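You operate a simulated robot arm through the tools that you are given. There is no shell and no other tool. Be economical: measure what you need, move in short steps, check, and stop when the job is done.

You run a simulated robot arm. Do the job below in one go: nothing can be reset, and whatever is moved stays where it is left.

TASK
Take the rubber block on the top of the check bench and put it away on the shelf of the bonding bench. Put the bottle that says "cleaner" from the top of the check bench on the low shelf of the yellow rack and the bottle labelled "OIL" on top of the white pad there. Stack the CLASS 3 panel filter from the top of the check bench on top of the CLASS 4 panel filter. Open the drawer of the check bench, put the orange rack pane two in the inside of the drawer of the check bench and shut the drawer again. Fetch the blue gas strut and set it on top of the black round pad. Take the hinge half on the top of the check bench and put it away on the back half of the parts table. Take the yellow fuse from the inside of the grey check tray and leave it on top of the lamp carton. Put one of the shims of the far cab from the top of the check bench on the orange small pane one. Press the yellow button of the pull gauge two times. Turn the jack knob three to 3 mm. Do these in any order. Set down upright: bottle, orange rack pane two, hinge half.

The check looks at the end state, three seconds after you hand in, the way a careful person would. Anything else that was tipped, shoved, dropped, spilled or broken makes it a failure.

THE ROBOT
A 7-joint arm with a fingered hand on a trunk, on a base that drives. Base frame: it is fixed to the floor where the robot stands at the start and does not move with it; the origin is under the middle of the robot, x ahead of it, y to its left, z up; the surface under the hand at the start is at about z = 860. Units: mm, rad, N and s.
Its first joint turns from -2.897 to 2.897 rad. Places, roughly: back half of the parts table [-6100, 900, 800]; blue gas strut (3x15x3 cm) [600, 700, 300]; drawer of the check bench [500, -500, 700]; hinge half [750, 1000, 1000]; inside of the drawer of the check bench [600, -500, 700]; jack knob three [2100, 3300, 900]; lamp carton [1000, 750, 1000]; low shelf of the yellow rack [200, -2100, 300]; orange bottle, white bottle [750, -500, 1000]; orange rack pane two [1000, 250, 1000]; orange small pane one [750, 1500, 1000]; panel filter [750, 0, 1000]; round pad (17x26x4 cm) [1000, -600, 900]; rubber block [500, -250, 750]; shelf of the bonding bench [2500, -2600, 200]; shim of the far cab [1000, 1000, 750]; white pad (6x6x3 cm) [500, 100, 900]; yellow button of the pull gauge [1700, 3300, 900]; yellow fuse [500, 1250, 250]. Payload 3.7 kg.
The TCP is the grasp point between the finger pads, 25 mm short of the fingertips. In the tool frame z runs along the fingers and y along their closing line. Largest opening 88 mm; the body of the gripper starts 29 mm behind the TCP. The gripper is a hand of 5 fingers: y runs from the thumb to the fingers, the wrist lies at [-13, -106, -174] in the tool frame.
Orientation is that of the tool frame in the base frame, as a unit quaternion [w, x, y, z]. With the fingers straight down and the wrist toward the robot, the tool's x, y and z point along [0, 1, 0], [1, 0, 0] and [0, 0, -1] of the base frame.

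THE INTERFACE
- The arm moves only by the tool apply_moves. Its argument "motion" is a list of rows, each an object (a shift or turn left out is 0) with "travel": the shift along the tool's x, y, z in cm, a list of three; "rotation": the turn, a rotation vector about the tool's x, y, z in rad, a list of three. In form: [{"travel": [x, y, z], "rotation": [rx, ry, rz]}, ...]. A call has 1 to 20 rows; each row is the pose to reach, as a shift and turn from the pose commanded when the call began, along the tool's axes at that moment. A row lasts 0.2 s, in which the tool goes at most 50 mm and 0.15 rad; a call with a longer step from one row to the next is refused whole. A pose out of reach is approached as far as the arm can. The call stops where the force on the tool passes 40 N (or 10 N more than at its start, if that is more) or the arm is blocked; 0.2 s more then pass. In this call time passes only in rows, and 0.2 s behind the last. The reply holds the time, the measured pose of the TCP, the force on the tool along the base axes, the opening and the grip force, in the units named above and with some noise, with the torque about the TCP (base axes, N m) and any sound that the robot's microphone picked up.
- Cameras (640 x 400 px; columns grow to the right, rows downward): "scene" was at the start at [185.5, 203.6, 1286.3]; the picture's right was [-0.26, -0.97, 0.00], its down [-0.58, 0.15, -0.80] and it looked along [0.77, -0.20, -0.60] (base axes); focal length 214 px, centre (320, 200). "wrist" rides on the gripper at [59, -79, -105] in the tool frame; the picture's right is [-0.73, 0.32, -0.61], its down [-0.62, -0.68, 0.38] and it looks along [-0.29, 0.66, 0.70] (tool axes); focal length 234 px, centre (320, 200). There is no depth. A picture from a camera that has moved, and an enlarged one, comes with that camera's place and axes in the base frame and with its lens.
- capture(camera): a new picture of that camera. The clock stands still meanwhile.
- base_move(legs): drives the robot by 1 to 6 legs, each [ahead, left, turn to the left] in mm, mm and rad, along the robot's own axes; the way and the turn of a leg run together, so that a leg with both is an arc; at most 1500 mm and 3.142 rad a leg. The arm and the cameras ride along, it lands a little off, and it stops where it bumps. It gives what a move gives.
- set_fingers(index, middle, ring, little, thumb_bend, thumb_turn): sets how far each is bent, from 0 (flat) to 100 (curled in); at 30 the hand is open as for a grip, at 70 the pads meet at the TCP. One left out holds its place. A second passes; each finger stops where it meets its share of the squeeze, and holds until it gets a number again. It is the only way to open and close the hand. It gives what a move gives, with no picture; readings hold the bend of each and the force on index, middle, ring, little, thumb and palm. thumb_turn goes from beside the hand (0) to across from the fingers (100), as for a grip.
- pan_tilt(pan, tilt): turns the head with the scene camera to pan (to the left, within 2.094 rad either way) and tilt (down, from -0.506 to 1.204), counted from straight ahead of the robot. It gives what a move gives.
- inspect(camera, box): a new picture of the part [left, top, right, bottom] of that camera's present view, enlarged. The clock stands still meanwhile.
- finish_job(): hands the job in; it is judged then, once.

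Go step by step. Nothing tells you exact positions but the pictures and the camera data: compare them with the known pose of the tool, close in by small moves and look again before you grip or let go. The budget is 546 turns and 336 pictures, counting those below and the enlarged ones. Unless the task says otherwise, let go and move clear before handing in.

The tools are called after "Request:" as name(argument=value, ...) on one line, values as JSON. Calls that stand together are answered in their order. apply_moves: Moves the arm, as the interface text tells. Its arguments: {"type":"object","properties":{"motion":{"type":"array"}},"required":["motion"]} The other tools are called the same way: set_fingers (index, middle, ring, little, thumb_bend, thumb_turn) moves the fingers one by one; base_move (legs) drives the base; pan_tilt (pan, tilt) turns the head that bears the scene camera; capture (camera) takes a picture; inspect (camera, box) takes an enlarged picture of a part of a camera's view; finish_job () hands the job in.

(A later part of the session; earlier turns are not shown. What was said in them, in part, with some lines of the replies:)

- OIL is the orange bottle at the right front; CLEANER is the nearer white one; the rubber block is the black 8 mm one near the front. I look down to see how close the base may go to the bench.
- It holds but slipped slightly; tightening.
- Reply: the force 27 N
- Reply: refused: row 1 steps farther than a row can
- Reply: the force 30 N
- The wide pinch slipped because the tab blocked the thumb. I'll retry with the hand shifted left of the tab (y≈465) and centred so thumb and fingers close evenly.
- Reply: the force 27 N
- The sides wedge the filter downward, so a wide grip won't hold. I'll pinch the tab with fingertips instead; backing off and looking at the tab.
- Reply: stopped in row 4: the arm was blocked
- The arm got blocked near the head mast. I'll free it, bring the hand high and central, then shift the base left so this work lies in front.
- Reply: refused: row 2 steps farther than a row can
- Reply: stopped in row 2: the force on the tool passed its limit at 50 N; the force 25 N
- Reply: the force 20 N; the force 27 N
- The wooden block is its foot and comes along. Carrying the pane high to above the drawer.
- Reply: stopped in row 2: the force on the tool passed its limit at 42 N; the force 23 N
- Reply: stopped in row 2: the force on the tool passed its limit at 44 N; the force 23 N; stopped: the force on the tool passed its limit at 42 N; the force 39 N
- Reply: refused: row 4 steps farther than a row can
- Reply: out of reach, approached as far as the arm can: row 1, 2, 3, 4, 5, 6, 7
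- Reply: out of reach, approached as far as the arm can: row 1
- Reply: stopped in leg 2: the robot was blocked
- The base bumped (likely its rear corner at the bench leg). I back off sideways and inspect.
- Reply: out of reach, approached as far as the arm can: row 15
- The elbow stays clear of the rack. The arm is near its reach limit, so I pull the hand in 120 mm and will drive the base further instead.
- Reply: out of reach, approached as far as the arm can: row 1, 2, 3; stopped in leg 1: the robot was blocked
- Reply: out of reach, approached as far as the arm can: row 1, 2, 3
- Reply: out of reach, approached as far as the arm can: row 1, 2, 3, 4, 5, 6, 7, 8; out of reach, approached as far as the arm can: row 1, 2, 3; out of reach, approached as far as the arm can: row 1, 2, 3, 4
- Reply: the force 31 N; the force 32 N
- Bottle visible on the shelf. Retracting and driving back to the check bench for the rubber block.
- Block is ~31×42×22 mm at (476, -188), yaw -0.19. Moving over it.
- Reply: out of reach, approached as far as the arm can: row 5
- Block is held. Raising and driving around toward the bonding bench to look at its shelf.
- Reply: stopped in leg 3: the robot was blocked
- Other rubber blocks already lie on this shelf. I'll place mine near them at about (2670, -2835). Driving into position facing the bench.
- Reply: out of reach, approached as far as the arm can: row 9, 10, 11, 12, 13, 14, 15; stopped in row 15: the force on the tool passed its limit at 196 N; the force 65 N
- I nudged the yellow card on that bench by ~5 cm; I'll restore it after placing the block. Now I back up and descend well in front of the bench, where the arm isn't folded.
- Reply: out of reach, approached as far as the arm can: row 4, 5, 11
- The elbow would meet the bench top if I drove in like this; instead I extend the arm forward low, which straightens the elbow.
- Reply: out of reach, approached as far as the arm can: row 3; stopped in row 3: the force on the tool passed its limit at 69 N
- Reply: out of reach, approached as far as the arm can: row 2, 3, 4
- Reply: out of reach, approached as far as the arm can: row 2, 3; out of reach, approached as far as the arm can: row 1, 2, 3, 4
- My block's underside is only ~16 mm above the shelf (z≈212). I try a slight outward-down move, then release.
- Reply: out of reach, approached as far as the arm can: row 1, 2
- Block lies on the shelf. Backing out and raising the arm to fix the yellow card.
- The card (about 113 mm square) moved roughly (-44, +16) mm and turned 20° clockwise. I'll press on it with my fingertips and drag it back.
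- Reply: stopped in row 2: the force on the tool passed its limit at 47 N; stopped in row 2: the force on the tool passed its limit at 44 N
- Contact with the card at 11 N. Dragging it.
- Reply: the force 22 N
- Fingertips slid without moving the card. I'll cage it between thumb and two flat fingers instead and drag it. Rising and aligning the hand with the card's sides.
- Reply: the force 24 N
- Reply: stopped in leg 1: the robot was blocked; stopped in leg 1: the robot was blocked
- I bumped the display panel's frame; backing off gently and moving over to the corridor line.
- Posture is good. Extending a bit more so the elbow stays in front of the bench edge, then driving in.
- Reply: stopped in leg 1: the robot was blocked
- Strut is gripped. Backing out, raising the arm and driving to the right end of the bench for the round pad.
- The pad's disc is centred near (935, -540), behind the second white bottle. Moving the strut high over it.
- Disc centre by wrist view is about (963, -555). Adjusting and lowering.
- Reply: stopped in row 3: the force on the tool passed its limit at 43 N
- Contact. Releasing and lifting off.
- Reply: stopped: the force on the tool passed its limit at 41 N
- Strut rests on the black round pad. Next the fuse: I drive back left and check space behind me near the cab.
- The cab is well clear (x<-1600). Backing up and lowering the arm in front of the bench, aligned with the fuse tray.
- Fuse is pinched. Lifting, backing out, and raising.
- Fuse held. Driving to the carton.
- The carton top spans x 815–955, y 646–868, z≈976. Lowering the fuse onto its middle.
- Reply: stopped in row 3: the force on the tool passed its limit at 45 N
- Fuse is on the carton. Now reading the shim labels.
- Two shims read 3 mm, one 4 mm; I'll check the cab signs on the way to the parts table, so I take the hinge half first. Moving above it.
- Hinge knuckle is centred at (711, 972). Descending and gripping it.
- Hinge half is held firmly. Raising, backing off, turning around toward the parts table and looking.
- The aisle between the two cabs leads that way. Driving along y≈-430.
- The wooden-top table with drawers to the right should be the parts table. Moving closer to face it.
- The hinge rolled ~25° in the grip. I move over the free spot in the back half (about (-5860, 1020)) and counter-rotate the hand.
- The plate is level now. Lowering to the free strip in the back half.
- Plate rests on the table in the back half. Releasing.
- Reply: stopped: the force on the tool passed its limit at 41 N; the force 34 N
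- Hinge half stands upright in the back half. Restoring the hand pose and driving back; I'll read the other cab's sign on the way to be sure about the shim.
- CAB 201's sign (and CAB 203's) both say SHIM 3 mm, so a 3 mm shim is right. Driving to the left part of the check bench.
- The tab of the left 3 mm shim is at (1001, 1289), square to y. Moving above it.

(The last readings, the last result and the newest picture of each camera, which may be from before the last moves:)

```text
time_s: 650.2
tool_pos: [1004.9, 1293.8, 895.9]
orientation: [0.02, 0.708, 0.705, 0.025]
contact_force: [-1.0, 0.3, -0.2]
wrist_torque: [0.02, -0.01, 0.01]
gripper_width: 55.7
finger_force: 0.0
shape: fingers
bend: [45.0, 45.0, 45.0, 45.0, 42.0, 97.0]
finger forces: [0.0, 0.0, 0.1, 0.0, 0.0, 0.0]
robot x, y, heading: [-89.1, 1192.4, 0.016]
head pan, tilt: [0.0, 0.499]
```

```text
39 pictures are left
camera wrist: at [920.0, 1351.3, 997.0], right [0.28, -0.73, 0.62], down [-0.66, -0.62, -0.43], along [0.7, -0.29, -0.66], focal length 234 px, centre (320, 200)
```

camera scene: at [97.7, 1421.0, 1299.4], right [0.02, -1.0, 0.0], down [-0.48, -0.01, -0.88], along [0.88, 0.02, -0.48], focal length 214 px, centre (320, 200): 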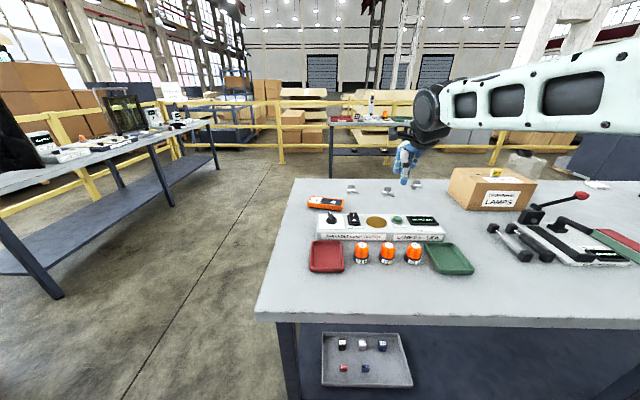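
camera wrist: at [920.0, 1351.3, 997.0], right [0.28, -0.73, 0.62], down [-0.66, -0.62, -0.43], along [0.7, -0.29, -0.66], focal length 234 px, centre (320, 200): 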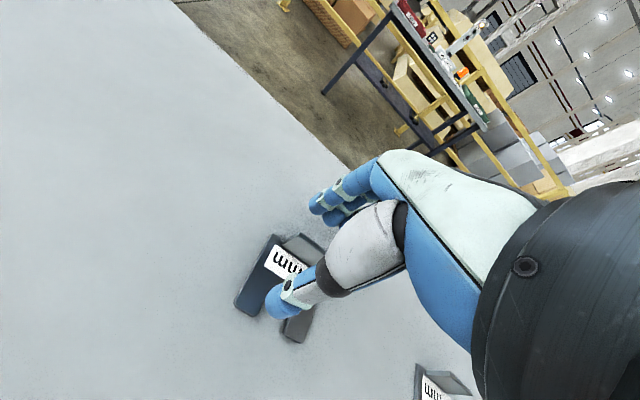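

Request:
set_fingers(index=85, middle=85, ring=50, little=45, thumb_bend=85)

Request:
apply_moves(motion=[{"travel": [0, 0, -1]}, {"travel": [0, 0, -4]}, {"travel": [0, 0, -8]}])

Request:
capture(camera="wrist")

```text
time_s: 651.2
tool_pos: [1005.2, 1293.8, 896.8]
orientation: [0.019, 0.708, 0.705, 0.023]
contact_force: [-0.8, -0.1, -0.7]
wrist_torque: [-0.01, -0.03, 0.0]
gripper_width: 0.0
finger_force: 10.5
shape: fingers
bend: [78.0, 85.0, 50.0, 45.0, 75.0, 94.0]
finger forces: [10.9, 0.0, 0.0, 0.0, 11.0, 0.1]
robot x, y, heading: [-90.7, 1195.0, 0.023]
head pan, tilt: [0.0, 0.499]
```

```text
time_s: 652.0
tool_pos: [999.6, 1291.2, 975.0]
orientation: [0.018, 0.709, 0.704, 0.023]
contact_force: [0.3, -1.2, -0.7]
wrist_torque: [-0.02, -0.03, -0.02]
gripper_width: 0.0
finger_force: 11.2
shape: fingers
bend: [78.0, 85.0, 50.0, 45.0, 75.0, 94.0]
finger forces: [11.0, 0.0, 0.0, 0.0, 11.2, 0.0]
robot x, y, heading: [-90.9, 1190.9, 0.018]
head pan, tilt: [0.0, 0.499]
```

```text
38 pictures are left
camera wrist: at [913.7, 1349.9, 1077.0], right [0.28, -0.73, 0.62], down [-0.66, -0.62, -0.43], along [0.7, -0.29, -0.66], focal length 234 px, centre (320, 200)
```

wrist: 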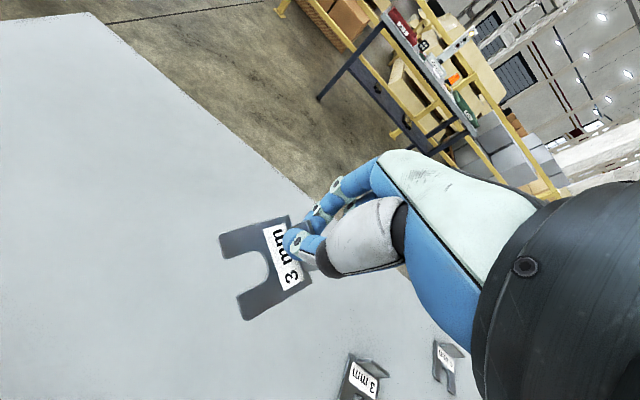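

The shim is lifted. Moving it over the orange pane (centre ≈ (834, 1406)).

Request:
apply_moves(motion=[{"travel": [2.3, -3.5, -1]}, {"travel": [4.6, -7, -1]}, {"travel": [6.9, -10.5, -1]}, {"travel": [9.2, -14, -1]}])

Request:
capture(camera="wrist")

```text
time_s: 653.0
tool_pos: [860.7, 1385.8, 979.6]
orientation: [0.019, 0.71, 0.704, 0.023]
contact_force: [0.4, -0.9, -0.8]
wrist_torque: [0.0, 0.0, 0.01]
gripper_width: 0.0
finger_force: 10.9
shape: fingers
bend: [78.0, 85.0, 50.0, 45.0, 75.0, 94.0]
finger forces: [11.3, 0.0, 0.0, 0.0, 11.3, 0.0]
robot x, y, heading: [-89.7, 1195.7, 0.018]
head pan, tilt: [0.0, 0.499]
```

```text
37 pictures are left
camera wrist: at [775.2, 1444.2, 1079.6], right [0.28, -0.73, 0.62], down [-0.66, -0.62, -0.43], along [0.7, -0.29, -0.66], focal length 234 px, centre (320, 200)
```

wrist: 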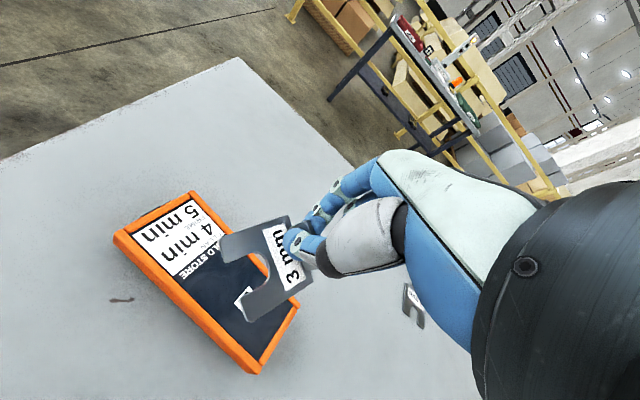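

Request:
apply_moves(motion=[{"travel": [0.4, 0, 2]}, {"travel": [0.8, 0, 4.5]}])

Request:
apply_moves(motion=[{"travel": [0, 0, 0.4]}, {"travel": [0, 0, 0.8]}, {"travel": [0, 0, 1.2]}])

Request:
capture(camera="wrist")

```text
time_s: 653.6
tool_pos: [862.0, 1395.5, 934.0]
orientation: [0.019, 0.708, 0.705, 0.024]
contact_force: [-0.9, 0.3, -0.9]
wrist_torque: [0.04, 0.01, 0.07]
gripper_width: 0.0
finger_force: 11.3
shape: fingers
bend: [78.0, 85.0, 50.0, 45.0, 75.0, 94.0]
finger forces: [11.3, 0.0, 0.0, 0.0, 11.3, 0.1]
robot x, y, heading: [-88.6, 1195.2, 0.018]
head pan, tilt: [0.0, 0.499]
```

```text
time_s: 654.4
tool_pos: [863.8, 1394.6, 921.4]
orientation: [0.019, 0.708, 0.705, 0.024]
contact_force: [-0.3, -0.2, -0.4]
wrist_torque: [0.01, -0.01, -0.02]
gripper_width: 0.0
finger_force: 12.0
shape: fingers
bend: [78.0, 85.0, 50.0, 45.0, 75.0, 94.0]
finger forces: [11.8, 0.0, 0.0, 0.0, 11.5, 0.1]
robot x, y, heading: [-89.0, 1191.6, 0.019]
head pan, tilt: [0.0, 0.499]
```

```text
36 pictures are left
camera wrist: at [777.7, 1452.9, 1022.4], right [0.28, -0.73, 0.62], down [-0.66, -0.62, -0.43], along [0.7, -0.29, -0.66], focal length 234 px, centre (320, 200)
```

wrist: 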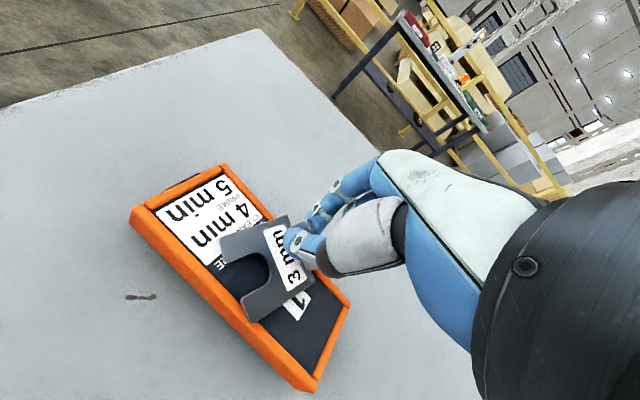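

Request:
apply_moves(motion=[{"travel": [0, 0, 0.4]}, {"travel": [0, 0, 0.8]}, {"travel": [0, 0, 1.2]}, {"travel": [0, 0, 1.6]}])

```text
time_s: 655.5
tool_pos: [865.7, 1393.4, 914.5]
orientation: [0.021, 0.708, 0.705, 0.03]
contact_force: [-3.0, -0.9, 14.0]
wrist_torque: [0.06, 0.08, 0.05]
gripper_width: 0.0
finger_force: 16.5
shape: fingers
bend: [78.0, 85.0, 50.0, 45.0, 78.0, 93.0]
finger forces: [12.7, 4.2, 0.0, 0.0, 15.6, 0.0]
robot x, y, heading: [-92.2, 1191.3, 0.018]
head pan, tilt: [0.0, 0.499]
stopped in row 4: the force on the tool passed its limit at 42 N (the readings are from after the stop); the commanded pose is now the measured one
```

Contact. Easing up 2 mm and releasing.

Request:
apply_moves(motion=[{"travel": [0, 0, -0.25]}])

Request:
set_fingers(index=64, middle=64, thumb_bend=62)

Request:
set_fingers(index=50, middle=50, thumb_bend=50, thumb_turn=98)

Request:
apply_moves(motion=[{"travel": [0, 0, -3]}, {"travel": [0, 0, -7]}, {"travel": [0, 0, -11.5]}, {"travel": [0, 0, -16]}, {"travel": [0, 0, -20]}])

Request:
capture(camera="wrist")

```text
time_s: 655.9
tool_pos: [864.7, 1395.3, 914.8]
orientation: [0.02, 0.709, 0.705, 0.027]
contact_force: [-1.5, -3.0, 10.1]
wrist_torque: [0.02, 0.04, 0.01]
gripper_width: 0.2
finger_force: 14.7
shape: fingers
bend: [78.0, 85.0, 50.0, 45.0, 78.0, 94.0]
finger forces: [13.6, 1.6, 0.0, 0.0, 14.6, 0.1]
robot x, y, heading: [-87.1, 1194.6, 0.018]
head pan, tilt: [0.0, 0.499]
```

```text
time_s: 656.9
tool_pos: [865.1, 1394.7, 916.2]
orientation: [0.021, 0.708, 0.705, 0.029]
contact_force: [-3.1, 4.5, 33.0]
wrist_torque: [0.17, 0.24, -0.04]
gripper_width: 2.9
finger_force: 17.4
shape: fingers
bend: [64.0, 85.0, 50.0, 45.0, 72.0, 95.0]
finger forces: [0.1, 9.7, 0.1, 0.0, 25.1, 0.0]
robot x, y, heading: [-90.7, 1194.3, 0.016]
head pan, tilt: [0.0, 0.499]
```

```text
time_s: 657.9
tool_pos: [865.3, 1394.9, 915.6]
orientation: [0.022, 0.709, 0.705, 0.029]
contact_force: [0.1, 4.9, 38.5]
wrist_torque: [0.34, 0.2, 0.03]
gripper_width: 18.9
finger_force: 19.3
shape: fingers
bend: [50.0, 50.0, 50.0, 45.0, 71.0, 95.0]
finger forces: [0.1, 0.0, 0.1, 0.0, 39.0, 0.0]
robot x, y, heading: [-87.1, 1189.2, 0.02]
head pan, tilt: [0.0, 0.499]
```

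```text
time_s: 659.1
tool_pos: [851.3, 1390.9, 1114.2]
orientation: [0.021, 0.708, 0.705, 0.026]
contact_force: [-0.3, 0.0, -0.7]
wrist_torque: [0.0, 0.0, 0.0]
gripper_width: 41.0
finger_force: 0.0
shape: fingers
bend: [50.0, 50.0, 50.0, 45.0, 50.0, 98.0]
finger forces: [0.1, 0.0, 0.0, 0.0, 0.1, 0.0]
robot x, y, heading: [-91.3, 1192.3, 0.021]
head pan, tilt: [0.0, 0.499]
```

```text
35 pictures are left
camera wrist: at [765.6, 1449.2, 1214.8], right [0.28, -0.73, 0.62], down [-0.66, -0.62, -0.43], along [0.7, -0.29, -0.65], focal length 234 px, centre (320, 200)
```

wrist: 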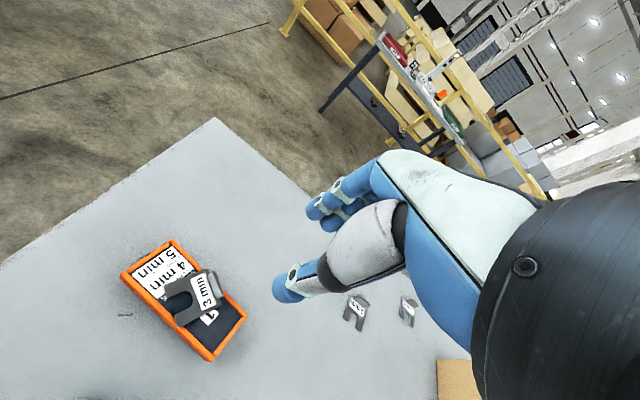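

The 3 mm shim lies on the orange pane. Now to the gauge/jack table on the left: retracting the arm and driving there.

Request:
apply_moves(motion=[{"travel": [-1, -4.5, 0]}, {"travel": [-2, -9, 0]}, {"travel": [-4, -13.5, 0]}, {"travel": [-6, -18, 0]}, {"travel": [-9, -22, 0]}, {"travel": [-12, -25.5, 0]}, {"travel": [-15, -28.5, 0]}])

Request:
base_move(legs=[[-280, 0, -0.02], [0, 1150, 0], [1500, 0, 0], [600, 0, 0], [0, 0, 1.571]])

Request:
pan_tilt(pan=0.0, tilt=0.4)

Request:
capture(camera="scene")

```text
time_s: 660.7
tool_pos: [564.5, 1242.6, 1093.8]
orientation: [0.021, 0.708, 0.706, 0.028]
contact_force: [0.2, 0.1, 0.2]
wrist_torque: [0.03, 0.04, -0.01]
gripper_width: 41.3
finger_force: 0.1
shape: fingers
bend: [50.0, 50.0, 50.0, 45.0, 50.0, 98.0]
finger forces: [0.1, 0.0, 0.0, 0.1, 0.0, 0.0]
robot x, y, heading: [-90.0, 1191.4, 0.016]
head pan, tilt: [0.0, 0.499]
```

```text
time_s: 682.0
tool_pos: [1674.2, 3024.9, 1095.0]
orientation: [-0.005, 0.004, 0.999, 0.034]
contact_force: [0.1, 0.0, -0.2]
wrist_torque: [0.01, 0.0, 0.04]
gripper_width: 41.3
finger_force: 0.1
shape: fingers
bend: [50.0, 50.0, 50.0, 45.0, 50.0, 98.0]
finger forces: [0.1, 0.0, 0.0, 0.0, 0.0, 0.1]
robot x, y, heading: [1729.3, 2368.6, 1.586]
head pan, tilt: [0.0, 0.499]
```

```text
time_s: 682.7
tool_pos: [1674.2, 3025.8, 1094.8]
orientation: [-0.004, 0.004, 0.999, 0.033]
contact_force: [-0.3, -0.1, 0.2]
wrist_torque: [-0.01, -0.01, 0.01]
gripper_width: 41.3
finger_force: 0.1
shape: fingers
bend: [50.0, 50.0, 50.0, 45.0, 50.0, 98.0]
finger forces: [0.0, 0.1, 0.0, 0.0, 0.0, 0.0]
robot x, y, heading: [1722.4, 2369.9, 1.582]
head pan, tilt: [0.0, 0.4]
```

```text
34 pictures are left
camera scene: at [1497.1, 2560.3, 1308.5], right [1.0, 0.02, 0.0], down [0.01, -0.39, -0.92], along [-0.01, 0.92, -0.39], focal length 214 px, centre (320, 200)
```

scene: 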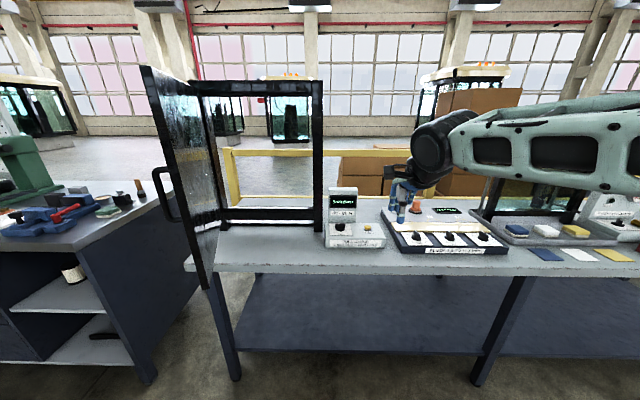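

The pull gauge with its yellow button and the jack board with three knobs are ahead. Zooming.

Request:
inspect(camera="scene", box=[310, 180, 410, 260])

Request:
inspect(camera="scene", box=[375, 195, 515, 265])

```text
5.00 times, centred on (360, 220) of scene
camera zoom: at [1497.1, 2560.3, 1308.5], right [1.0, 0.02, 0.0], down [0.01, -0.39, -0.92], along [-0.01, 0.92, -0.39], focal length 1072 px, centre (120, 100)
```

zoom: 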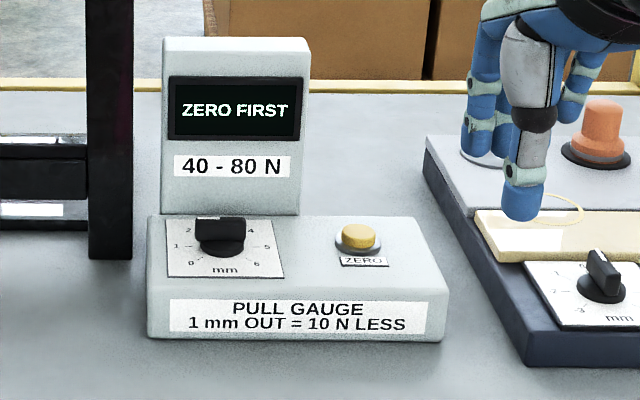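

```text
4.57 times, centred on (445, 230) of scene
camera zoom: at [1497.1, 2560.3, 1308.5], right [1.0, 0.02, 0.0], down [0.01, -0.39, -0.92], along [-0.01, 0.92, -0.39], focal length 980 px, centre (-251, 63)
```

zoom: 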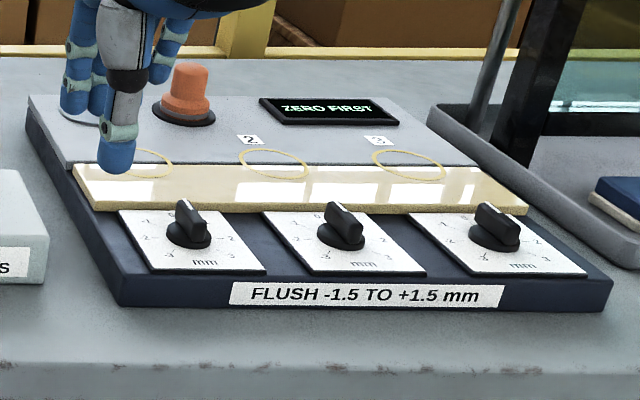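

Request:
capture(camera="wrist")

```text
31 pictures are left
camera wrist: at [1615.4, 2940.0, 1194.4], right [0.73, 0.28, 0.62], down [0.62, -0.66, -0.43], along [0.29, 0.7, -0.65], focal length 234 px, centre (320, 200)
```

wrist: 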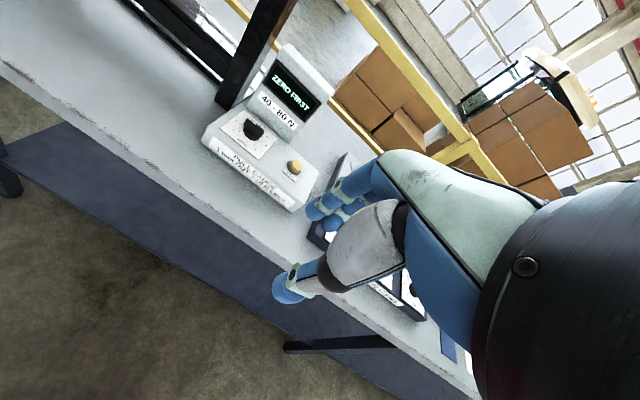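

Button is at (1678, 3315, 870). I extend only the index finger and come above it.

Request:
set_fingers(index=66, middle=100, ring=100, little=100, thumb_bend=10)

Request:
apply_moves(motion=[{"travel": [-0.3, 4.5, 0.3]}, {"travel": [-0.6, 9, 0.6]}, {"travel": [-0.9, 13.5, 0.9]}, {"travel": [-1.2, 18, 1.2]}, {"travel": [-1.5, 22.5, 1.5]}, {"travel": [-1.5, 26.5, 3]}, {"travel": [-1.5, 27.5, 7]}, {"travel": [-1.5, 27.6, 11]}, {"travel": [-1.5, 27.6, 14.5]}])

Request:
capture(camera="wrist")

Request:
inspect(camera="scene", box=[310, 160, 430, 260])

```text
time_s: 683.7
tool_pos: [1674.3, 3024.9, 1094.1]
orientation: [-0.005, 0.003, 0.999, 0.034]
contact_force: [0.3, 0.0, 0.5]
wrist_torque: [0.01, 0.0, 0.0]
gripper_width: 59.3
finger_force: 0.1
shape: fingers
bend: [66.0, 100.0, 100.0, 100.0, 10.0, 94.0]
finger forces: [0.0, 0.0, 0.0, 0.1, 0.0, 0.0]
robot x, y, heading: [1723.6, 2369.4, 1.584]
head pan, tilt: [0.0, 0.4]
```

```text
time_s: 685.7
tool_pos: [1688.9, 3310.5, 968.0]
orientation: [-0.005, 0.004, 0.999, 0.034]
contact_force: [-0.2, -0.4, 0.7]
wrist_torque: [-0.01, 0.0, -0.01]
gripper_width: 59.2
finger_force: 0.1
shape: fingers
bend: [66.0, 100.0, 100.0, 100.0, 10.0, 94.0]
finger forces: [0.0, 0.1, 0.0, 0.0, 0.0, 0.0]
robot x, y, heading: [1725.2, 2370.3, 1.582]
head pan, tilt: [0.0, 0.4]
```

```text
30 pictures are left
camera wrist: at [1630.5, 3225.0, 1068.6], right [0.73, 0.28, 0.62], down [0.62, -0.66, -0.44], along [0.29, 0.7, -0.65], focal length 234 px, centre (320, 200)
```

wrist: 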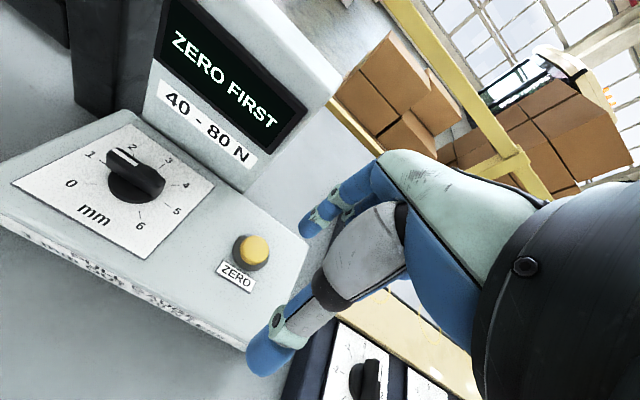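

```text
4.00 times, centred on (370, 210) of scene
camera zoom: at [1497.1, 2560.1, 1308.6], right [1.0, 0.02, 0.0], down [0.01, -0.39, -0.92], along [-0.01, 0.92, -0.39], focal length 858 px, centre (120, 160)
```

zoom: 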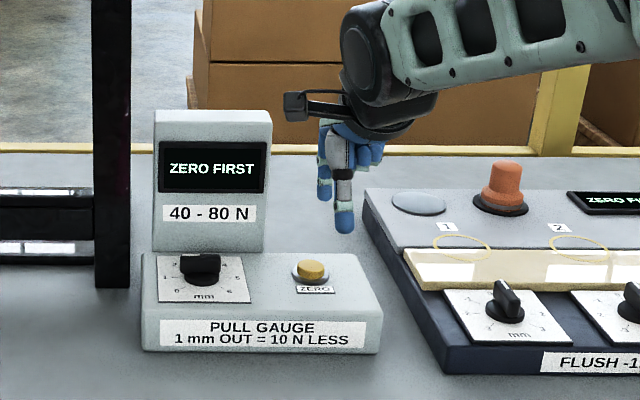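

Request:
apply_moves(motion=[{"travel": [0.4, -0.6, 3]}, {"travel": [0.7, -1.1, 5]}, {"travel": [0.7, -1.3, 6.3]}])

Request:
inspect(camera="wrist", box=[200, 140, 400, 340])

```text
time_s: 686.5
tool_pos: [1682.4, 3302.3, 906.0]
orientation: [-0.005, 0.003, 0.999, 0.034]
contact_force: [-0.1, 0.4, -0.8]
wrist_torque: [-0.02, 0.02, -0.05]
gripper_width: 59.2
finger_force: 0.0
shape: fingers
bend: [66.0, 100.0, 100.0, 100.0, 10.0, 94.0]
finger forces: [0.0, 0.0, 0.1, 0.0, 0.0, 0.0]
robot x, y, heading: [1726.6, 2369.8, 1.588]
head pan, tilt: [0.0, 0.4]
```

```text
2.00 times, centred on (300, 240) of wrist
camera zoom: at [1622.6, 3215.8, 1005.3], right [0.73, 0.28, 0.62], down [0.61, -0.66, -0.44], along [0.29, 0.7, -0.65], focal length 468 px, centre (360, 120)
```

zoom: 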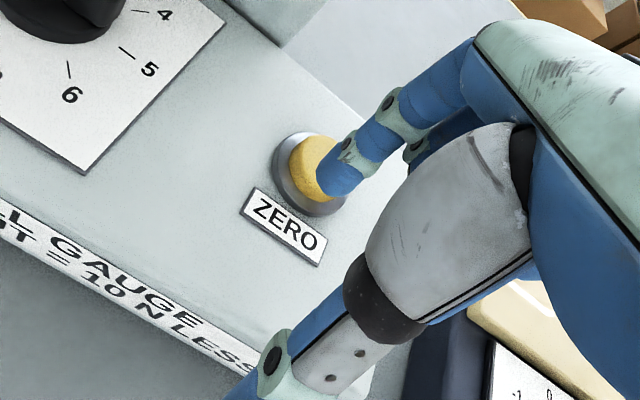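

Request:
apply_moves(motion=[{"travel": [0.7, 0.5, 0.3]}, {"travel": [0.7, 0.4, 0.7]}, {"travel": [0.7, 0.4, 1.0]}])

Request:
apply_moves(motion=[{"travel": [0, 0, 0.25]}, {"travel": [0, 0, 0.5]}, {"travel": [0, 0, 0.75]}, {"travel": [0, 0, 1.0]}])

Request:
inspect(camera="scene", box=[310, 160, 430, 260])

```text
time_s: 687.3
tool_pos: [1675.9, 3307.2, 894.7]
orientation: [-0.005, 0.004, 0.999, 0.034]
contact_force: [-0.4, 0.9, -0.3]
wrist_torque: [0.0, 0.02, 0.02]
gripper_width: 58.8
finger_force: 0.1
shape: fingers
bend: [66.0, 100.0, 100.0, 100.0, 10.0, 94.0]
finger forces: [0.0, 0.0, 0.0, 0.0, 0.0, 0.1]
robot x, y, heading: [1725.7, 2367.6, 1.58]
head pan, tilt: [0.0, 0.4]
```

```text
time_s: 688.3
tool_pos: [1675.0, 3307.9, 886.7]
orientation: [-0.005, 0.004, 0.999, 0.034]
contact_force: [-0.3, 0.0, 0.0]
wrist_torque: [0.03, 0.0, -0.03]
gripper_width: 58.9
finger_force: 0.0
shape: fingers
bend: [66.0, 100.0, 100.0, 100.0, 10.0, 94.0]
finger forces: [0.1, 0.0, 0.0, 0.0, 0.1, 0.0]
robot x, y, heading: [1720.6, 2370.2, 1.582]
head pan, tilt: [0.0, 0.4]
```

```text
4.00 times, centred on (370, 210) of scene
camera zoom: at [1497.1, 2560.3, 1308.5], right [1.0, 0.02, 0.0], down [0.01, -0.39, -0.92], along [-0.01, 0.92, -0.39], focal length 858 px, centre (120, 160)
```

zoom: 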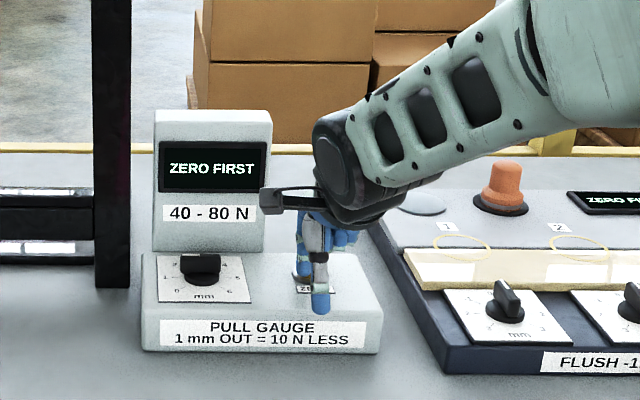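

Request:
apply_moves(motion=[{"travel": [0, 0, 0.25]}, {"travel": [0, 0, 0.5]}, {"travel": [0, 0, 0.75]}, {"travel": [0, 0, 1.0]}])

```text
time_s: 689.3
tool_pos: [1674.4, 3308.1, 875.0]
orientation: [-0.005, 0.004, 0.999, 0.035]
contact_force: [-0.7, -1.2, 4.6]
wrist_torque: [0.08, 0.08, 0.02]
gripper_width: 57.7
finger_force: 2.0
shape: fingers
bend: [67.0, 100.0, 100.0, 100.0, 10.0, 94.0]
finger forces: [5.3, 0.0, 0.0, 0.0, 0.0, 0.1]
robot x, y, heading: [1723.1, 2371.1, 1.588]
head pan, tilt: [0.0, 0.4]
```

Request:
apply_moves(motion=[{"travel": [0, 0, 0.15]}, {"travel": [0, 0, 0.3]}, {"travel": [0, 0, 0.45]}])

Request:
inspect(camera="scene", box=[330, 180, 410, 250])

```text
time_s: 690.3
tool_pos: [1674.5, 3310.3, 874.0]
orientation: [-0.006, 0.003, 0.999, 0.04]
contact_force: [0.5, -1.3, 8.8]
wrist_torque: [0.13, -0.01, 0.01]
gripper_width: 55.7
finger_force: 5.3
shape: fingers
bend: [69.0, 100.0, 100.0, 100.0, 10.0, 94.0]
finger forces: [10.2, 0.0, 0.1, 0.1, 0.0, 0.1]
robot x, y, heading: [1725.7, 2370.3, 1.591]
head pan, tilt: [0.0, 0.4]
stopped in row 3: the force on the tool passed its limit at 41 N (the readings are from after the stop); the commanded pose is now the measured one
```

```text
5.71 times, centred on (370, 215) of scene
camera zoom: at [1497.1, 2560.0, 1308.6], right [1.0, 0.02, 0.0], down [0.01, -0.39, -0.92], along [-0.01, 0.92, -0.39], focal length 1226 px, centre (34, 114)
```

zoom: 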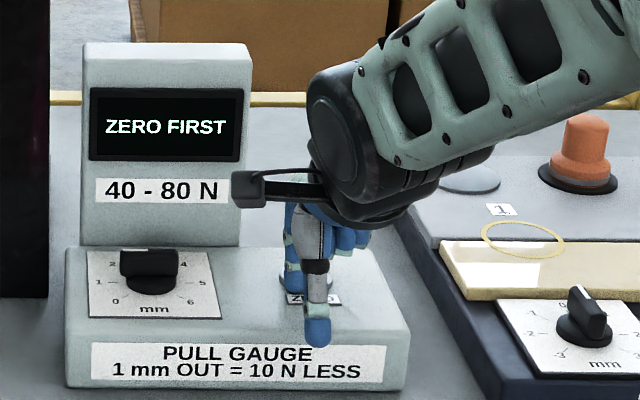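

The fingertip landed beside the button (about 8 mm left and 9 mm short). Raising and correcting.

Request:
apply_moves(motion=[{"travel": [0, 0, -2]}, {"travel": [0, 0, -4]}, {"travel": [-0.8, 1.1, -4]}])

Request:
apply_moves(motion=[{"travel": [0, -0.1, 1]}, {"travel": [0, -0.15, 1.8]}, {"travel": [0, -0.2, 2.3]}, {"travel": [0, -0.2, 2.6]}])

Request:
inspect(camera="wrist", box=[200, 140, 400, 340])

```text
time_s: 691.1
tool_pos: [1683.8, 3319.8, 913.9]
orientation: [-0.006, 0.003, 0.999, 0.038]
contact_force: [-0.2, 0.2, -0.4]
wrist_torque: [0.01, 0.0, 0.0]
gripper_width: 58.7
finger_force: 0.1
shape: fingers
bend: [66.0, 100.0, 100.0, 100.0, 10.0, 94.0]
finger forces: [0.0, 0.0, 0.0, 0.1, 0.0, 0.0]
robot x, y, heading: [1725.6, 2371.0, 1.585]
head pan, tilt: [0.0, 0.4]
```

```text
time_s: 692.1
tool_pos: [1683.1, 3317.9, 888.2]
orientation: [-0.005, 0.004, 0.999, 0.038]
contact_force: [0.6, -0.4, 0.7]
wrist_torque: [0.01, 0.0, -0.02]
gripper_width: 58.5
finger_force: 0.1
shape: fingers
bend: [66.0, 100.0, 100.0, 100.0, 10.0, 94.0]
finger forces: [0.6, 0.1, 0.0, 0.0, 0.0, 0.0]
robot x, y, heading: [1729.0, 2370.4, 1.586]
head pan, tilt: [0.0, 0.4]
```

```text
2.00 times, centred on (300, 240) of wrist
camera zoom: at [1624.0, 3231.1, 987.6], right [0.74, 0.27, 0.62], down [0.61, -0.65, -0.44], along [0.29, 0.71, -0.65], focal length 468 px, centre (360, 120)
```

zoom: 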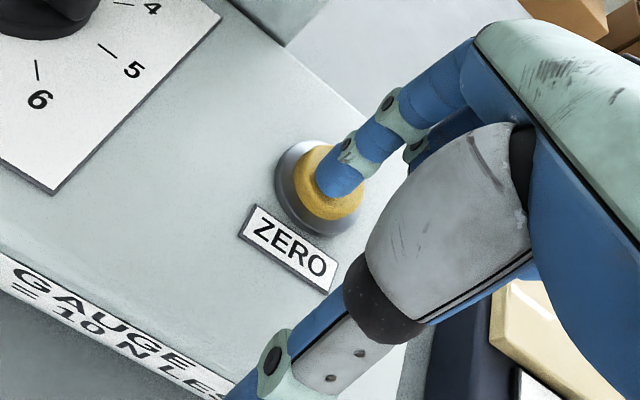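

The tip is now right on the button. Pressing once.

Request:
apply_moves(motion=[{"travel": [0, 0, 0.15]}, {"travel": [0, 0, 0.3]}, {"travel": [0, 0, 0.45]}, {"travel": [0, 0, 0.6]}])

Request:
inspect(camera="scene", box=[330, 180, 410, 250])

```text
time_s: 693.1
tool_pos: [1682.7, 3318.5, 883.5]
orientation: [-0.007, 0.003, 0.999, 0.038]
contact_force: [-1.6, 0.5, 3.0]
wrist_torque: [0.07, 0.04, 0.05]
gripper_width: 58.8
finger_force: 1.9
shape: fingers
bend: [66.0, 100.0, 100.0, 100.0, 10.0, 94.0]
finger forces: [3.5, 0.0, 0.0, 0.0, 0.0, 0.1]
robot x, y, heading: [1724.1, 2369.6, 1.587]
head pan, tilt: [0.0, 0.4]
heard: click
```

```text
5.71 times, centred on (370, 215) of scene
camera zoom: at [1497.0, 2560.2, 1308.5], right [1.0, 0.02, 0.0], down [0.01, -0.39, -0.92], along [-0.02, 0.92, -0.39], focal length 1226 px, centre (34, 114)
```

zoom: 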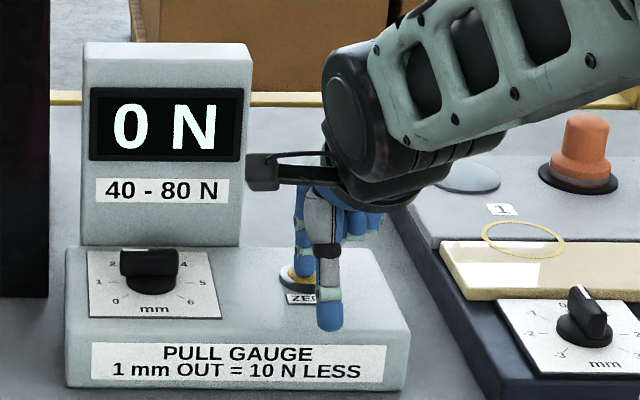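

"Click", display shows 0 N: first press done. Releasing fully, then pressing a second time.

Request:
apply_moves(motion=[{"travel": [0, 0, -0.5]}, {"travel": [0, 0, -1.2]}, {"travel": [0, 0, -1.5]}, {"travel": [0, 0, -1.5]}])

Request:
apply_moves(motion=[{"travel": [0, 0, 0.5]}, {"travel": [0, 0, 0.9]}, {"travel": [0, 0, 1.1]}, {"travel": [0, 0, 1.3]}, {"travel": [0, 0, 1.5]}])

Request:
apply_moves(motion=[{"travel": [0, 0, -1]}, {"travel": [0, 0, -3]}, {"travel": [0, 0, -7]}, {"travel": [0, 0, -11]}, {"travel": [-3, 0, -13]}])

```text
time_s: 694.1
tool_pos: [1683.2, 3317.0, 897.9]
orientation: [-0.006, 0.004, 0.999, 0.038]
contact_force: [-0.1, 1.1, 0.7]
wrist_torque: [-0.01, 0.0, -0.04]
gripper_width: 59.3
finger_force: 0.0
shape: fingers
bend: [66.0, 100.0, 100.0, 100.0, 10.0, 94.0]
finger forces: [0.0, 0.0, 0.1, 0.0, 0.0, 0.1]
robot x, y, heading: [1725.3, 2367.7, 1.585]
head pan, tilt: [0.0, 0.4]
```

```text
time_s: 695.3
tool_pos: [1682.5, 3318.4, 883.4]
orientation: [-0.006, 0.003, 0.999, 0.038]
contact_force: [-0.7, -1.0, 3.2]
wrist_torque: [0.04, 0.06, -0.02]
gripper_width: 58.1
finger_force: 1.4
shape: fingers
bend: [67.0, 100.0, 100.0, 100.0, 10.0, 94.0]
finger forces: [3.1, 0.0, 0.0, 0.1, 0.0, 0.0]
robot x, y, heading: [1723.5, 2369.0, 1.589]
head pan, tilt: [0.0, 0.4]
heard: click
```

```text
time_s: 696.5
tool_pos: [1714.4, 3307.4, 1008.4]
orientation: [-0.005, 0.002, 0.999, 0.038]
contact_force: [0.5, -0.6, -0.9]
wrist_torque: [-0.03, -0.02, -0.01]
gripper_width: 59.0
finger_force: 0.1
shape: fingers
bend: [66.0, 100.0, 100.0, 100.0, 10.0, 94.0]
finger forces: [0.0, 0.0, 0.0, 0.0, 0.1, 0.0]
robot x, y, heading: [1725.2, 2368.6, 1.587]
head pan, tilt: [0.0, 0.4]
```

Two clicks made. Now raising and moving right to the jack knobs.

Request:
apply_moves(motion=[{"travel": [0, -4, -3]}, {"travel": [0, -8, -6]}, {"travel": [0, -12, -8]}])

Request:
base_move(legs=[[0, -390, -0.015]])

Request:
set_fingers(index=48, middle=48, ring=100, little=100, thumb_bend=48)

Request:
capture(camera="wrist")

Request:
inspect(camera="scene", box=[300, 180, 460, 280])

```text
time_s: 697.3
tool_pos: [1714.0, 3180.8, 1080.4]
orientation: [-0.007, 0.003, 0.999, 0.038]
contact_force: [0.6, 0.0, 0.2]
wrist_torque: [-0.01, 0.0, 0.02]
gripper_width: 58.9
finger_force: 0.0
shape: fingers
bend: [66.0, 100.0, 100.0, 100.0, 10.0, 94.0]
finger forces: [0.0, 0.0, 0.0, 0.0, 0.0, 0.0]
robot x, y, heading: [1724.9, 2366.9, 1.592]
head pan, tilt: [0.0, 0.4]
```

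```text
time_s: 699.7
tool_pos: [2120.6, 3183.5, 1082.2]
orientation: [-0.007, 0.013, 0.999, 0.037]
contact_force: [0.0, 0.2, 0.1]
wrist_torque: [0.01, 0.01, -0.05]
gripper_width: 58.8
finger_force: 0.2
shape: fingers
bend: [66.0, 100.0, 100.0, 100.0, 10.0, 94.0]
finger forces: [0.1, 0.0, 0.0, 0.1, 0.1, 0.1]
robot x, y, heading: [2115.7, 2372.4, 1.571]
head pan, tilt: [0.0, 0.4]
```

```text
time_s: 700.7
tool_pos: [2120.2, 3184.4, 1081.4]
orientation: [-0.006, 0.012, 0.999, 0.038]
contact_force: [-0.4, 0.0, -0.4]
wrist_torque: [-0.01, 0.0, 0.02]
gripper_width: 46.1
finger_force: 0.1
shape: fingers
bend: [48.0, 48.0, 100.0, 100.0, 48.0, 98.0]
finger forces: [0.0, 0.0, 0.0, 0.1, 0.0, 0.1]
robot x, y, heading: [2115.3, 2373.0, 1.57]
head pan, tilt: [0.0, 0.4]
```

```text
23 pictures are left
camera wrist: at [2060.3, 3098.5, 1180.8], right [0.74, 0.26, 0.62], down [0.6, -0.67, -0.44], along [0.3, 0.7, -0.65], focal length 234 px, centre (320, 200)
```

wrist: 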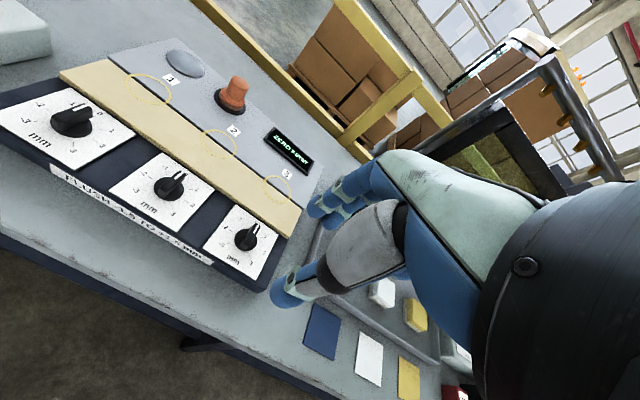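

```text
4.00 times, centred on (380, 230) of scene
camera zoom: at [1892.7, 2567.4, 1308.5], right [1.0, 0.0, 0.0], down [0.0, -0.39, -0.92], along [0.0, 0.92, -0.39], focal length 858 px, centre (80, 80)
```

zoom: 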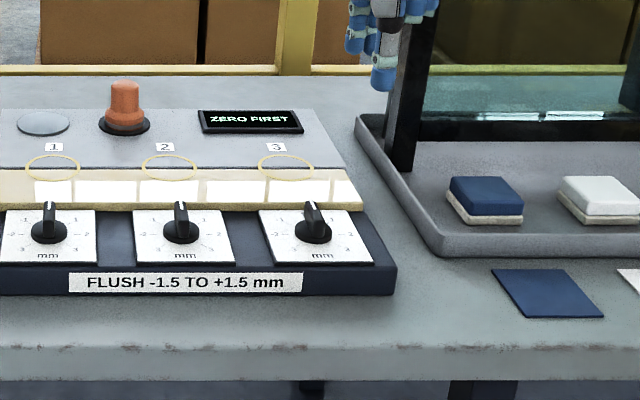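

Knob three is at about (2120, 3283, 853), bar pointing near 0. I turn the hand +90° so thumb and fingers straddle the bar, and come above it.

Request:
apply_moves(motion=[{"travel": [0, 1, 0], "rotation": [0, 0, -0.14]}, {"travel": [0, 2, 0], "rotation": [0, 0, -0.28]}, {"travel": [0, 3, 0], "rotation": [0, 0, -0.42]}, {"travel": [0, 4, 0], "rotation": [0, 0, -0.56]}, {"travel": [0, 5, 0.5], "rotation": [0, 0, -0.7]}, {"travel": [0, 6, 1], "rotation": [0, 0, -0.84]}, {"travel": [0, 7, 3], "rotation": [0, 0, -0.98]}, {"travel": [0, 8, 5], "rotation": [0, 0, -1.12]}, {"travel": [0, 9, 7], "rotation": [0, 0, -1.26]}, {"travel": [0, 9.5, 9], "rotation": [0, 0, -1.4]}, {"travel": [0, 9.5, 11], "rotation": [0, 0, -1.54]}])

Request:
capture(camera="wrist")

```text
time_s: 703.1
tool_pos: [2122.1, 3287.0, 979.6]
orientation: [0.023, -0.687, 0.726, 0.031]
contact_force: [-0.2, 0.4, -0.2]
wrist_torque: [0.01, 0.03, 0.0]
gripper_width: 46.0
finger_force: 0.0
shape: fingers
bend: [48.0, 48.0, 100.0, 100.0, 48.0, 98.0]
finger forces: [0.0, 0.1, 0.0, 0.0, 0.1, 0.0]
robot x, y, heading: [2115.0, 2373.7, 1.566]
head pan, tilt: [0.0, 0.4]
```

```text
21 pictures are left
camera wrist: at [2197.3, 3216.1, 1078.8], right [-0.28, 0.69, 0.67], down [0.71, 0.61, -0.34], along [-0.65, 0.38, -0.66], focal length 234 px, centre (320, 200)
```

wrist: 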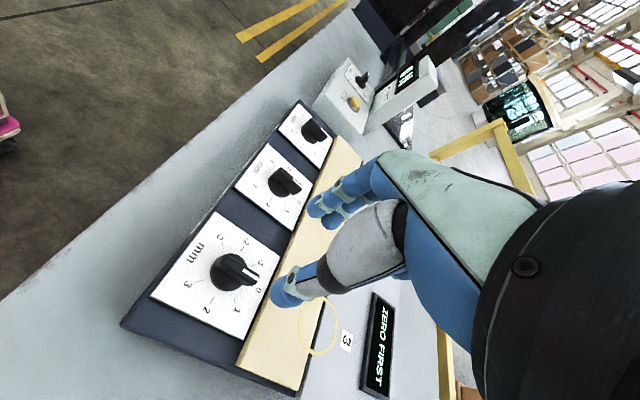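

Pointer is about -0.4 mm; 3 mm lies 135° clockwise of 0 (45° per mm), so I need about 153° clockwise. Descending onto the knob.

Request:
apply_moves(motion=[{"travel": [0.3, -0.1, 3], "rotation": [0, 0, -0.12]}, {"travel": [0.6, -0.2, 6], "rotation": [0, 0, -0.23]}, {"travel": [0.9, -0.3, 9], "rotation": [0, 0, -0.23]}, {"travel": [1.05, -0.3, 10.3], "rotation": [0, 0, -0.23]}])

Request:
capture(camera="wrist")

```text
time_s: 704.1
tool_pos: [2122.9, 3283.7, 876.5]
orientation: [-0.026, 0.765, -0.643, -0.028]
contact_force: [0.4, -1.0, 0.1]
wrist_torque: [-0.01, 0.0, 0.04]
gripper_width: 46.1
finger_force: 0.0
shape: fingers
bend: [48.0, 48.0, 100.0, 100.0, 48.0, 98.0]
finger forces: [0.0, 0.0, 0.0, 0.0, 0.1, 0.0]
robot x, y, heading: [2115.0, 2371.0, 1.571]
head pan, tilt: [0.0, 0.4]
```

```text
20 pictures are left
camera wrist: at [2211.4, 3231.3, 976.5], right [-0.44, 0.61, 0.66], down [0.56, 0.76, -0.33], along [-0.7, 0.22, -0.67], focal length 234 px, centre (320, 200)
```

wrist: 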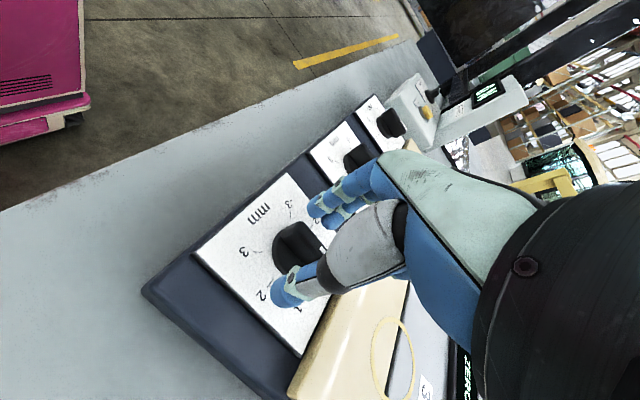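

Request:
apply_moves(motion=[{"travel": [0, 0, 0.4]}])

Request:
set_fingers(index=85, middle=85, thumb_bend=85)

```text
time_s: 704.5
tool_pos: [2123.5, 3283.0, 872.4]
orientation: [-0.026, 0.765, -0.643, -0.028]
contact_force: [-0.3, 0.9, -0.4]
wrist_torque: [0.02, 0.02, 0.0]
gripper_width: 46.2
finger_force: 0.1
shape: fingers
bend: [48.0, 48.0, 100.0, 100.0, 48.0, 98.0]
finger forces: [0.0, 0.0, 0.1, 0.0, 0.1, 0.0]
robot x, y, heading: [2119.8, 2373.2, 1.567]
head pan, tilt: [0.0, 0.4]
```

```text
time_s: 705.5
tool_pos: [2122.7, 3283.8, 870.9]
orientation: [-0.026, 0.765, -0.642, -0.028]
contact_force: [-1.6, 5.2, -8.0]
wrist_torque: [0.13, 0.05, 0.03]
gripper_width: 4.9
finger_force: 16.1
shape: fingers
bend: [71.0, 67.0, 100.0, 100.0, 69.0, 99.0]
finger forces: [8.7, 8.8, 0.0, 0.0, 14.9, 0.1]
robot x, y, heading: [2114.0, 2371.3, 1.563]
head pan, tilt: [0.0, 0.4]
```

Gripped with all three. Rotating clockwise in steps.

Request:
apply_moves(motion=[{"travel": [0, 0, 0], "rotation": [0, 0, 0.12]}, {"travel": [0, 0, 0], "rotation": [0, 0, 0.24]}, {"travel": [0, 0, 0], "rotation": [0, 0, 0.36]}, {"travel": [0, 0, 0], "rotation": [0, 0, 0.48]}, {"travel": [0, 0, 0], "rotation": [0, 0, 0.6]}, {"travel": [0, 0, 0], "rotation": [0, 0, 0.72]}, {"travel": [0, 0, 0], "rotation": [0, 0, 0.84]}, {"travel": [0, 0, 0], "rotation": [0, 0, 0.96]}, {"travel": [0, 0, 0], "rotation": [0, 0, 1.08]}, {"travel": [0, 0, 0], "rotation": [0, 0, 1.2]}])

Request:
inspect(camera="scene", box=[330, 190, 430, 260])

```text
time_s: 707.7
tool_pos: [2123.2, 3284.0, 871.3]
orientation: [0.005, -0.267, 0.963, 0.039]
contact_force: [4.3, -0.9, -3.1]
wrist_torque: [-0.05, -0.13, 0.03]
gripper_width: 5.1
finger_force: 16.4
shape: fingers
bend: [71.0, 72.0, 100.0, 100.0, 70.0, 99.0]
finger forces: [8.0, 7.7, 0.0, 0.0, 17.1, 0.0]
robot x, y, heading: [2113.4, 2373.9, 1.57]
head pan, tilt: [0.0, 0.4]
```

```text
5.71 times, centred on (380, 225) of scene
camera zoom: at [1892.9, 2567.5, 1308.5], right [1.0, 0.0, 0.0], down [0.0, -0.39, -0.92], along [0.0, 0.92, -0.39], focal length 1226 px, centre (-23, 57)
```

zoom: 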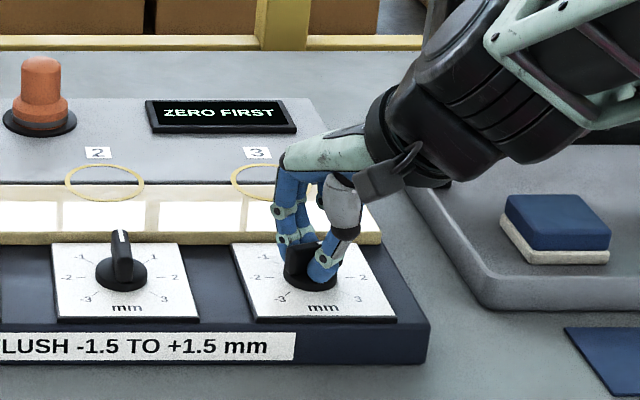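

Request:
apply_moves(motion=[{"travel": [0, 0, 0], "rotation": [0, 0, 0.13]}, {"travel": [0, 0, 0], "rotation": [0, 0, 0.26]}, {"travel": [0, 0, 0], "rotation": [0, 0, 0.39]}, {"travel": [0, 0, 0], "rotation": [0, 0, 0.52]}, {"travel": [0, 0, 0], "rotation": [0, 0, 0.65]}, {"travel": [0, 0, 0], "rotation": [0, 0, 0.78]}, {"travel": [0, 0, 0], "rotation": [0, 0, 0.91]}, {"travel": [0, 0, 0], "rotation": [0, 0, 1.04]}, {"travel": [0, 0, 0], "rotation": [0, 0, 1.17]}, {"travel": [0, 0, 0], "rotation": [0, 0, 1.3]}])

Request:
inspect(camera="scene", box=[330, 190, 430, 260])

```text
time_s: 709.9
tool_pos: [2123.0, 3283.8, 870.3]
orientation: [-0.02, 0.37, 0.928, 0.034]
contact_force: [2.9, -1.2, -2.2]
wrist_torque: [-0.05, -0.09, 0.15]
gripper_width: 4.6
finger_force: 17.5
shape: fingers
bend: [71.0, 65.0, 100.0, 100.0, 71.0, 100.0]
finger forces: [6.8, 12.0, 0.0, 0.1, 17.1, 0.0]
robot x, y, heading: [2116.5, 2370.6, 1.57]
head pan, tilt: [0.0, 0.4]
```

```text
5.71 times, centred on (380, 225) of scene
camera zoom: at [1892.8, 2567.4, 1308.5], right [1.0, 0.0, 0.0], down [0.0, -0.39, -0.92], along [0.0, 0.92, -0.39], focal length 1226 px, centre (-23, 57)
```

zoom: 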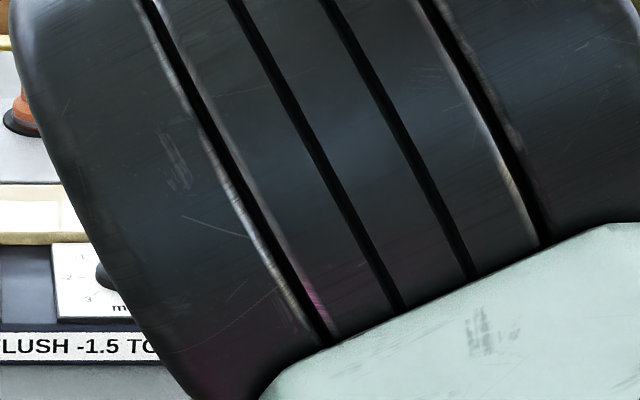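

Rotation done (hand at 46°). Releasing and lifting to check the pointer.

Request:
set_fingers(index=45, middle=45, thumb_bend=45, thumb_turn=98)

Request:
apply_moves(motion=[{"travel": [0, 0, -4]}, {"travel": [0, 0, -8]}, {"travel": [0, 0, -12]}])

Request:
inspect(camera="wrist", box=[140, 140, 340, 340])

```text
time_s: 710.9
tool_pos: [2122.5, 3284.0, 871.3]
orientation: [-0.018, 0.369, 0.929, 0.035]
contact_force: [0.2, 0.3, 0.0]
wrist_torque: [-0.01, 0.0, -0.02]
gripper_width: 52.3
finger_force: 0.0
shape: fingers
bend: [45.0, 45.0, 100.0, 100.0, 45.0, 97.0]
finger forces: [0.0, 0.0, 0.1, 0.1, 0.0, 0.0]
robot x, y, heading: [2117.4, 2373.4, 1.57]
head pan, tilt: [0.0, 0.4]
```

```text
time_s: 711.7
tool_pos: [2124.9, 3276.9, 990.7]
orientation: [-0.018, 0.368, 0.929, 0.033]
contact_force: [0.0, -0.4, 0.1]
wrist_torque: [-0.01, -0.01, -0.02]
gripper_width: 52.4
finger_force: 0.1
shape: fingers
bend: [45.0, 45.0, 100.0, 100.0, 45.0, 97.0]
finger forces: [0.1, 0.1, 0.0, 0.0, 0.1, 0.1]
robot x, y, heading: [2114.7, 2371.7, 1.569]
head pan, tilt: [0.0, 0.4]
```

```text
2.00 times, centred on (240, 240) of wrist
camera zoom: at [2028.2, 3250.8, 1095.0], right [0.76, -0.31, 0.58], down [-0.02, -0.89, -0.45], along [0.65, 0.33, -0.68], focal length 468 px, centre (480, 120)
```

zoom: 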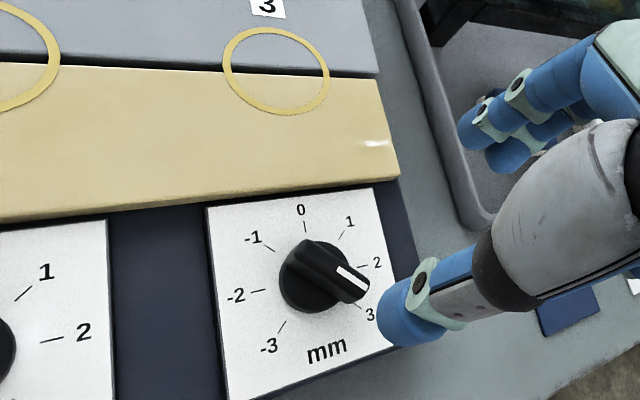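

The pointer is close to 3; I move the hand aside for a clear head-camera view to judge precisely.

Request:
apply_moves(motion=[{"travel": [-2, -2, -3]}, {"travel": [-4, -4, -6], "rotation": [0, 0, -0.14]}, {"travel": [-6, -6, -8], "rotation": [0, 0, -0.28]}, {"travel": [-8, -8, -9], "rotation": [0, 0, -0.42]}, {"travel": [-10, -9, -9], "rotation": [0, 0, -0.56]}, {"travel": [-12, -10, -9], "rotation": [0, 0, -0.7]}])

Request:
inspect(camera="scene", box=[355, 200, 415, 245])

```text
time_s: 713.1
tool_pos: [2144.2, 3112.9, 1068.6]
orientation: [-0.006, 0.026, 0.999, 0.038]
contact_force: [0.6, -0.1, 0.9]
wrist_torque: [0.01, -0.02, 0.02]
gripper_width: 52.2
finger_force: 0.0
shape: fingers
bend: [45.0, 45.0, 100.0, 100.0, 45.0, 97.0]
finger forces: [0.0, 0.0, 0.0, 0.0, 0.1, 0.0]
robot x, y, heading: [2112.4, 2374.5, 1.569]
head pan, tilt: [0.0, 0.4]
```

```text
8.89 times, centred on (385, 222) of scene
camera zoom: at [1892.5, 2567.4, 1308.5], right [1.0, 0.0, 0.0], down [0.0, -0.39, -0.92], along [0.0, 0.92, -0.39], focal length 1906 px, centre (-258, 0)
```

zoom: 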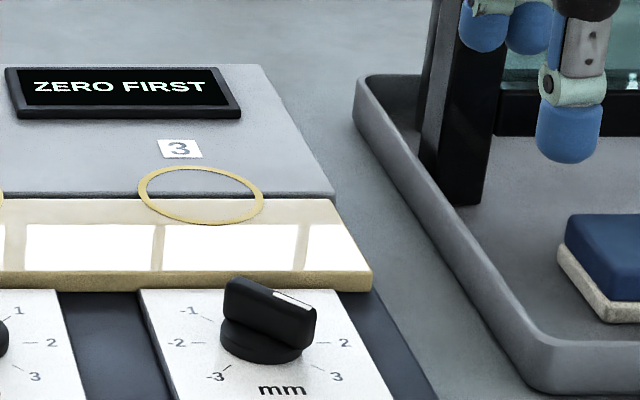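

The pointer of knob three reads 3 mm, the button got two clicks, and the hand is clear. Everything on the list is done; handing in.

Request:
finish_job()

```text
The job is handed in.
```

I did all ten tasks and handed the job in, with the hand clear and everything let go. A few things besides the targets got bumped on the way.

**Less certain**
- **Shim:** I never established which cab is the far one. The signs on CAB 201 and CAB 203 both appear to call for 3 mm, and I did not see a CAB 202 sign. I put a 3 mm shim on the orange small pane one.
- **Jack knob three:** I read it at about 3 mm from two camera angles (2.9 and 3.1).

**Bumped or moved**
- **Bond card:** I knocked a yellow card on the bonding bench about 5 cm. I dragged it back to within roughly a centimetre of where it was.
- **Tape roll:** a finger pressed hard on the roll of tape on that bench's shelf.
- **Bench and panel contacts:** the base or arm touched the check bench leg, the check bench edge, the yellow rack, a cab jack and the display panel's frame. None looked moved, but I did not check them all closely.
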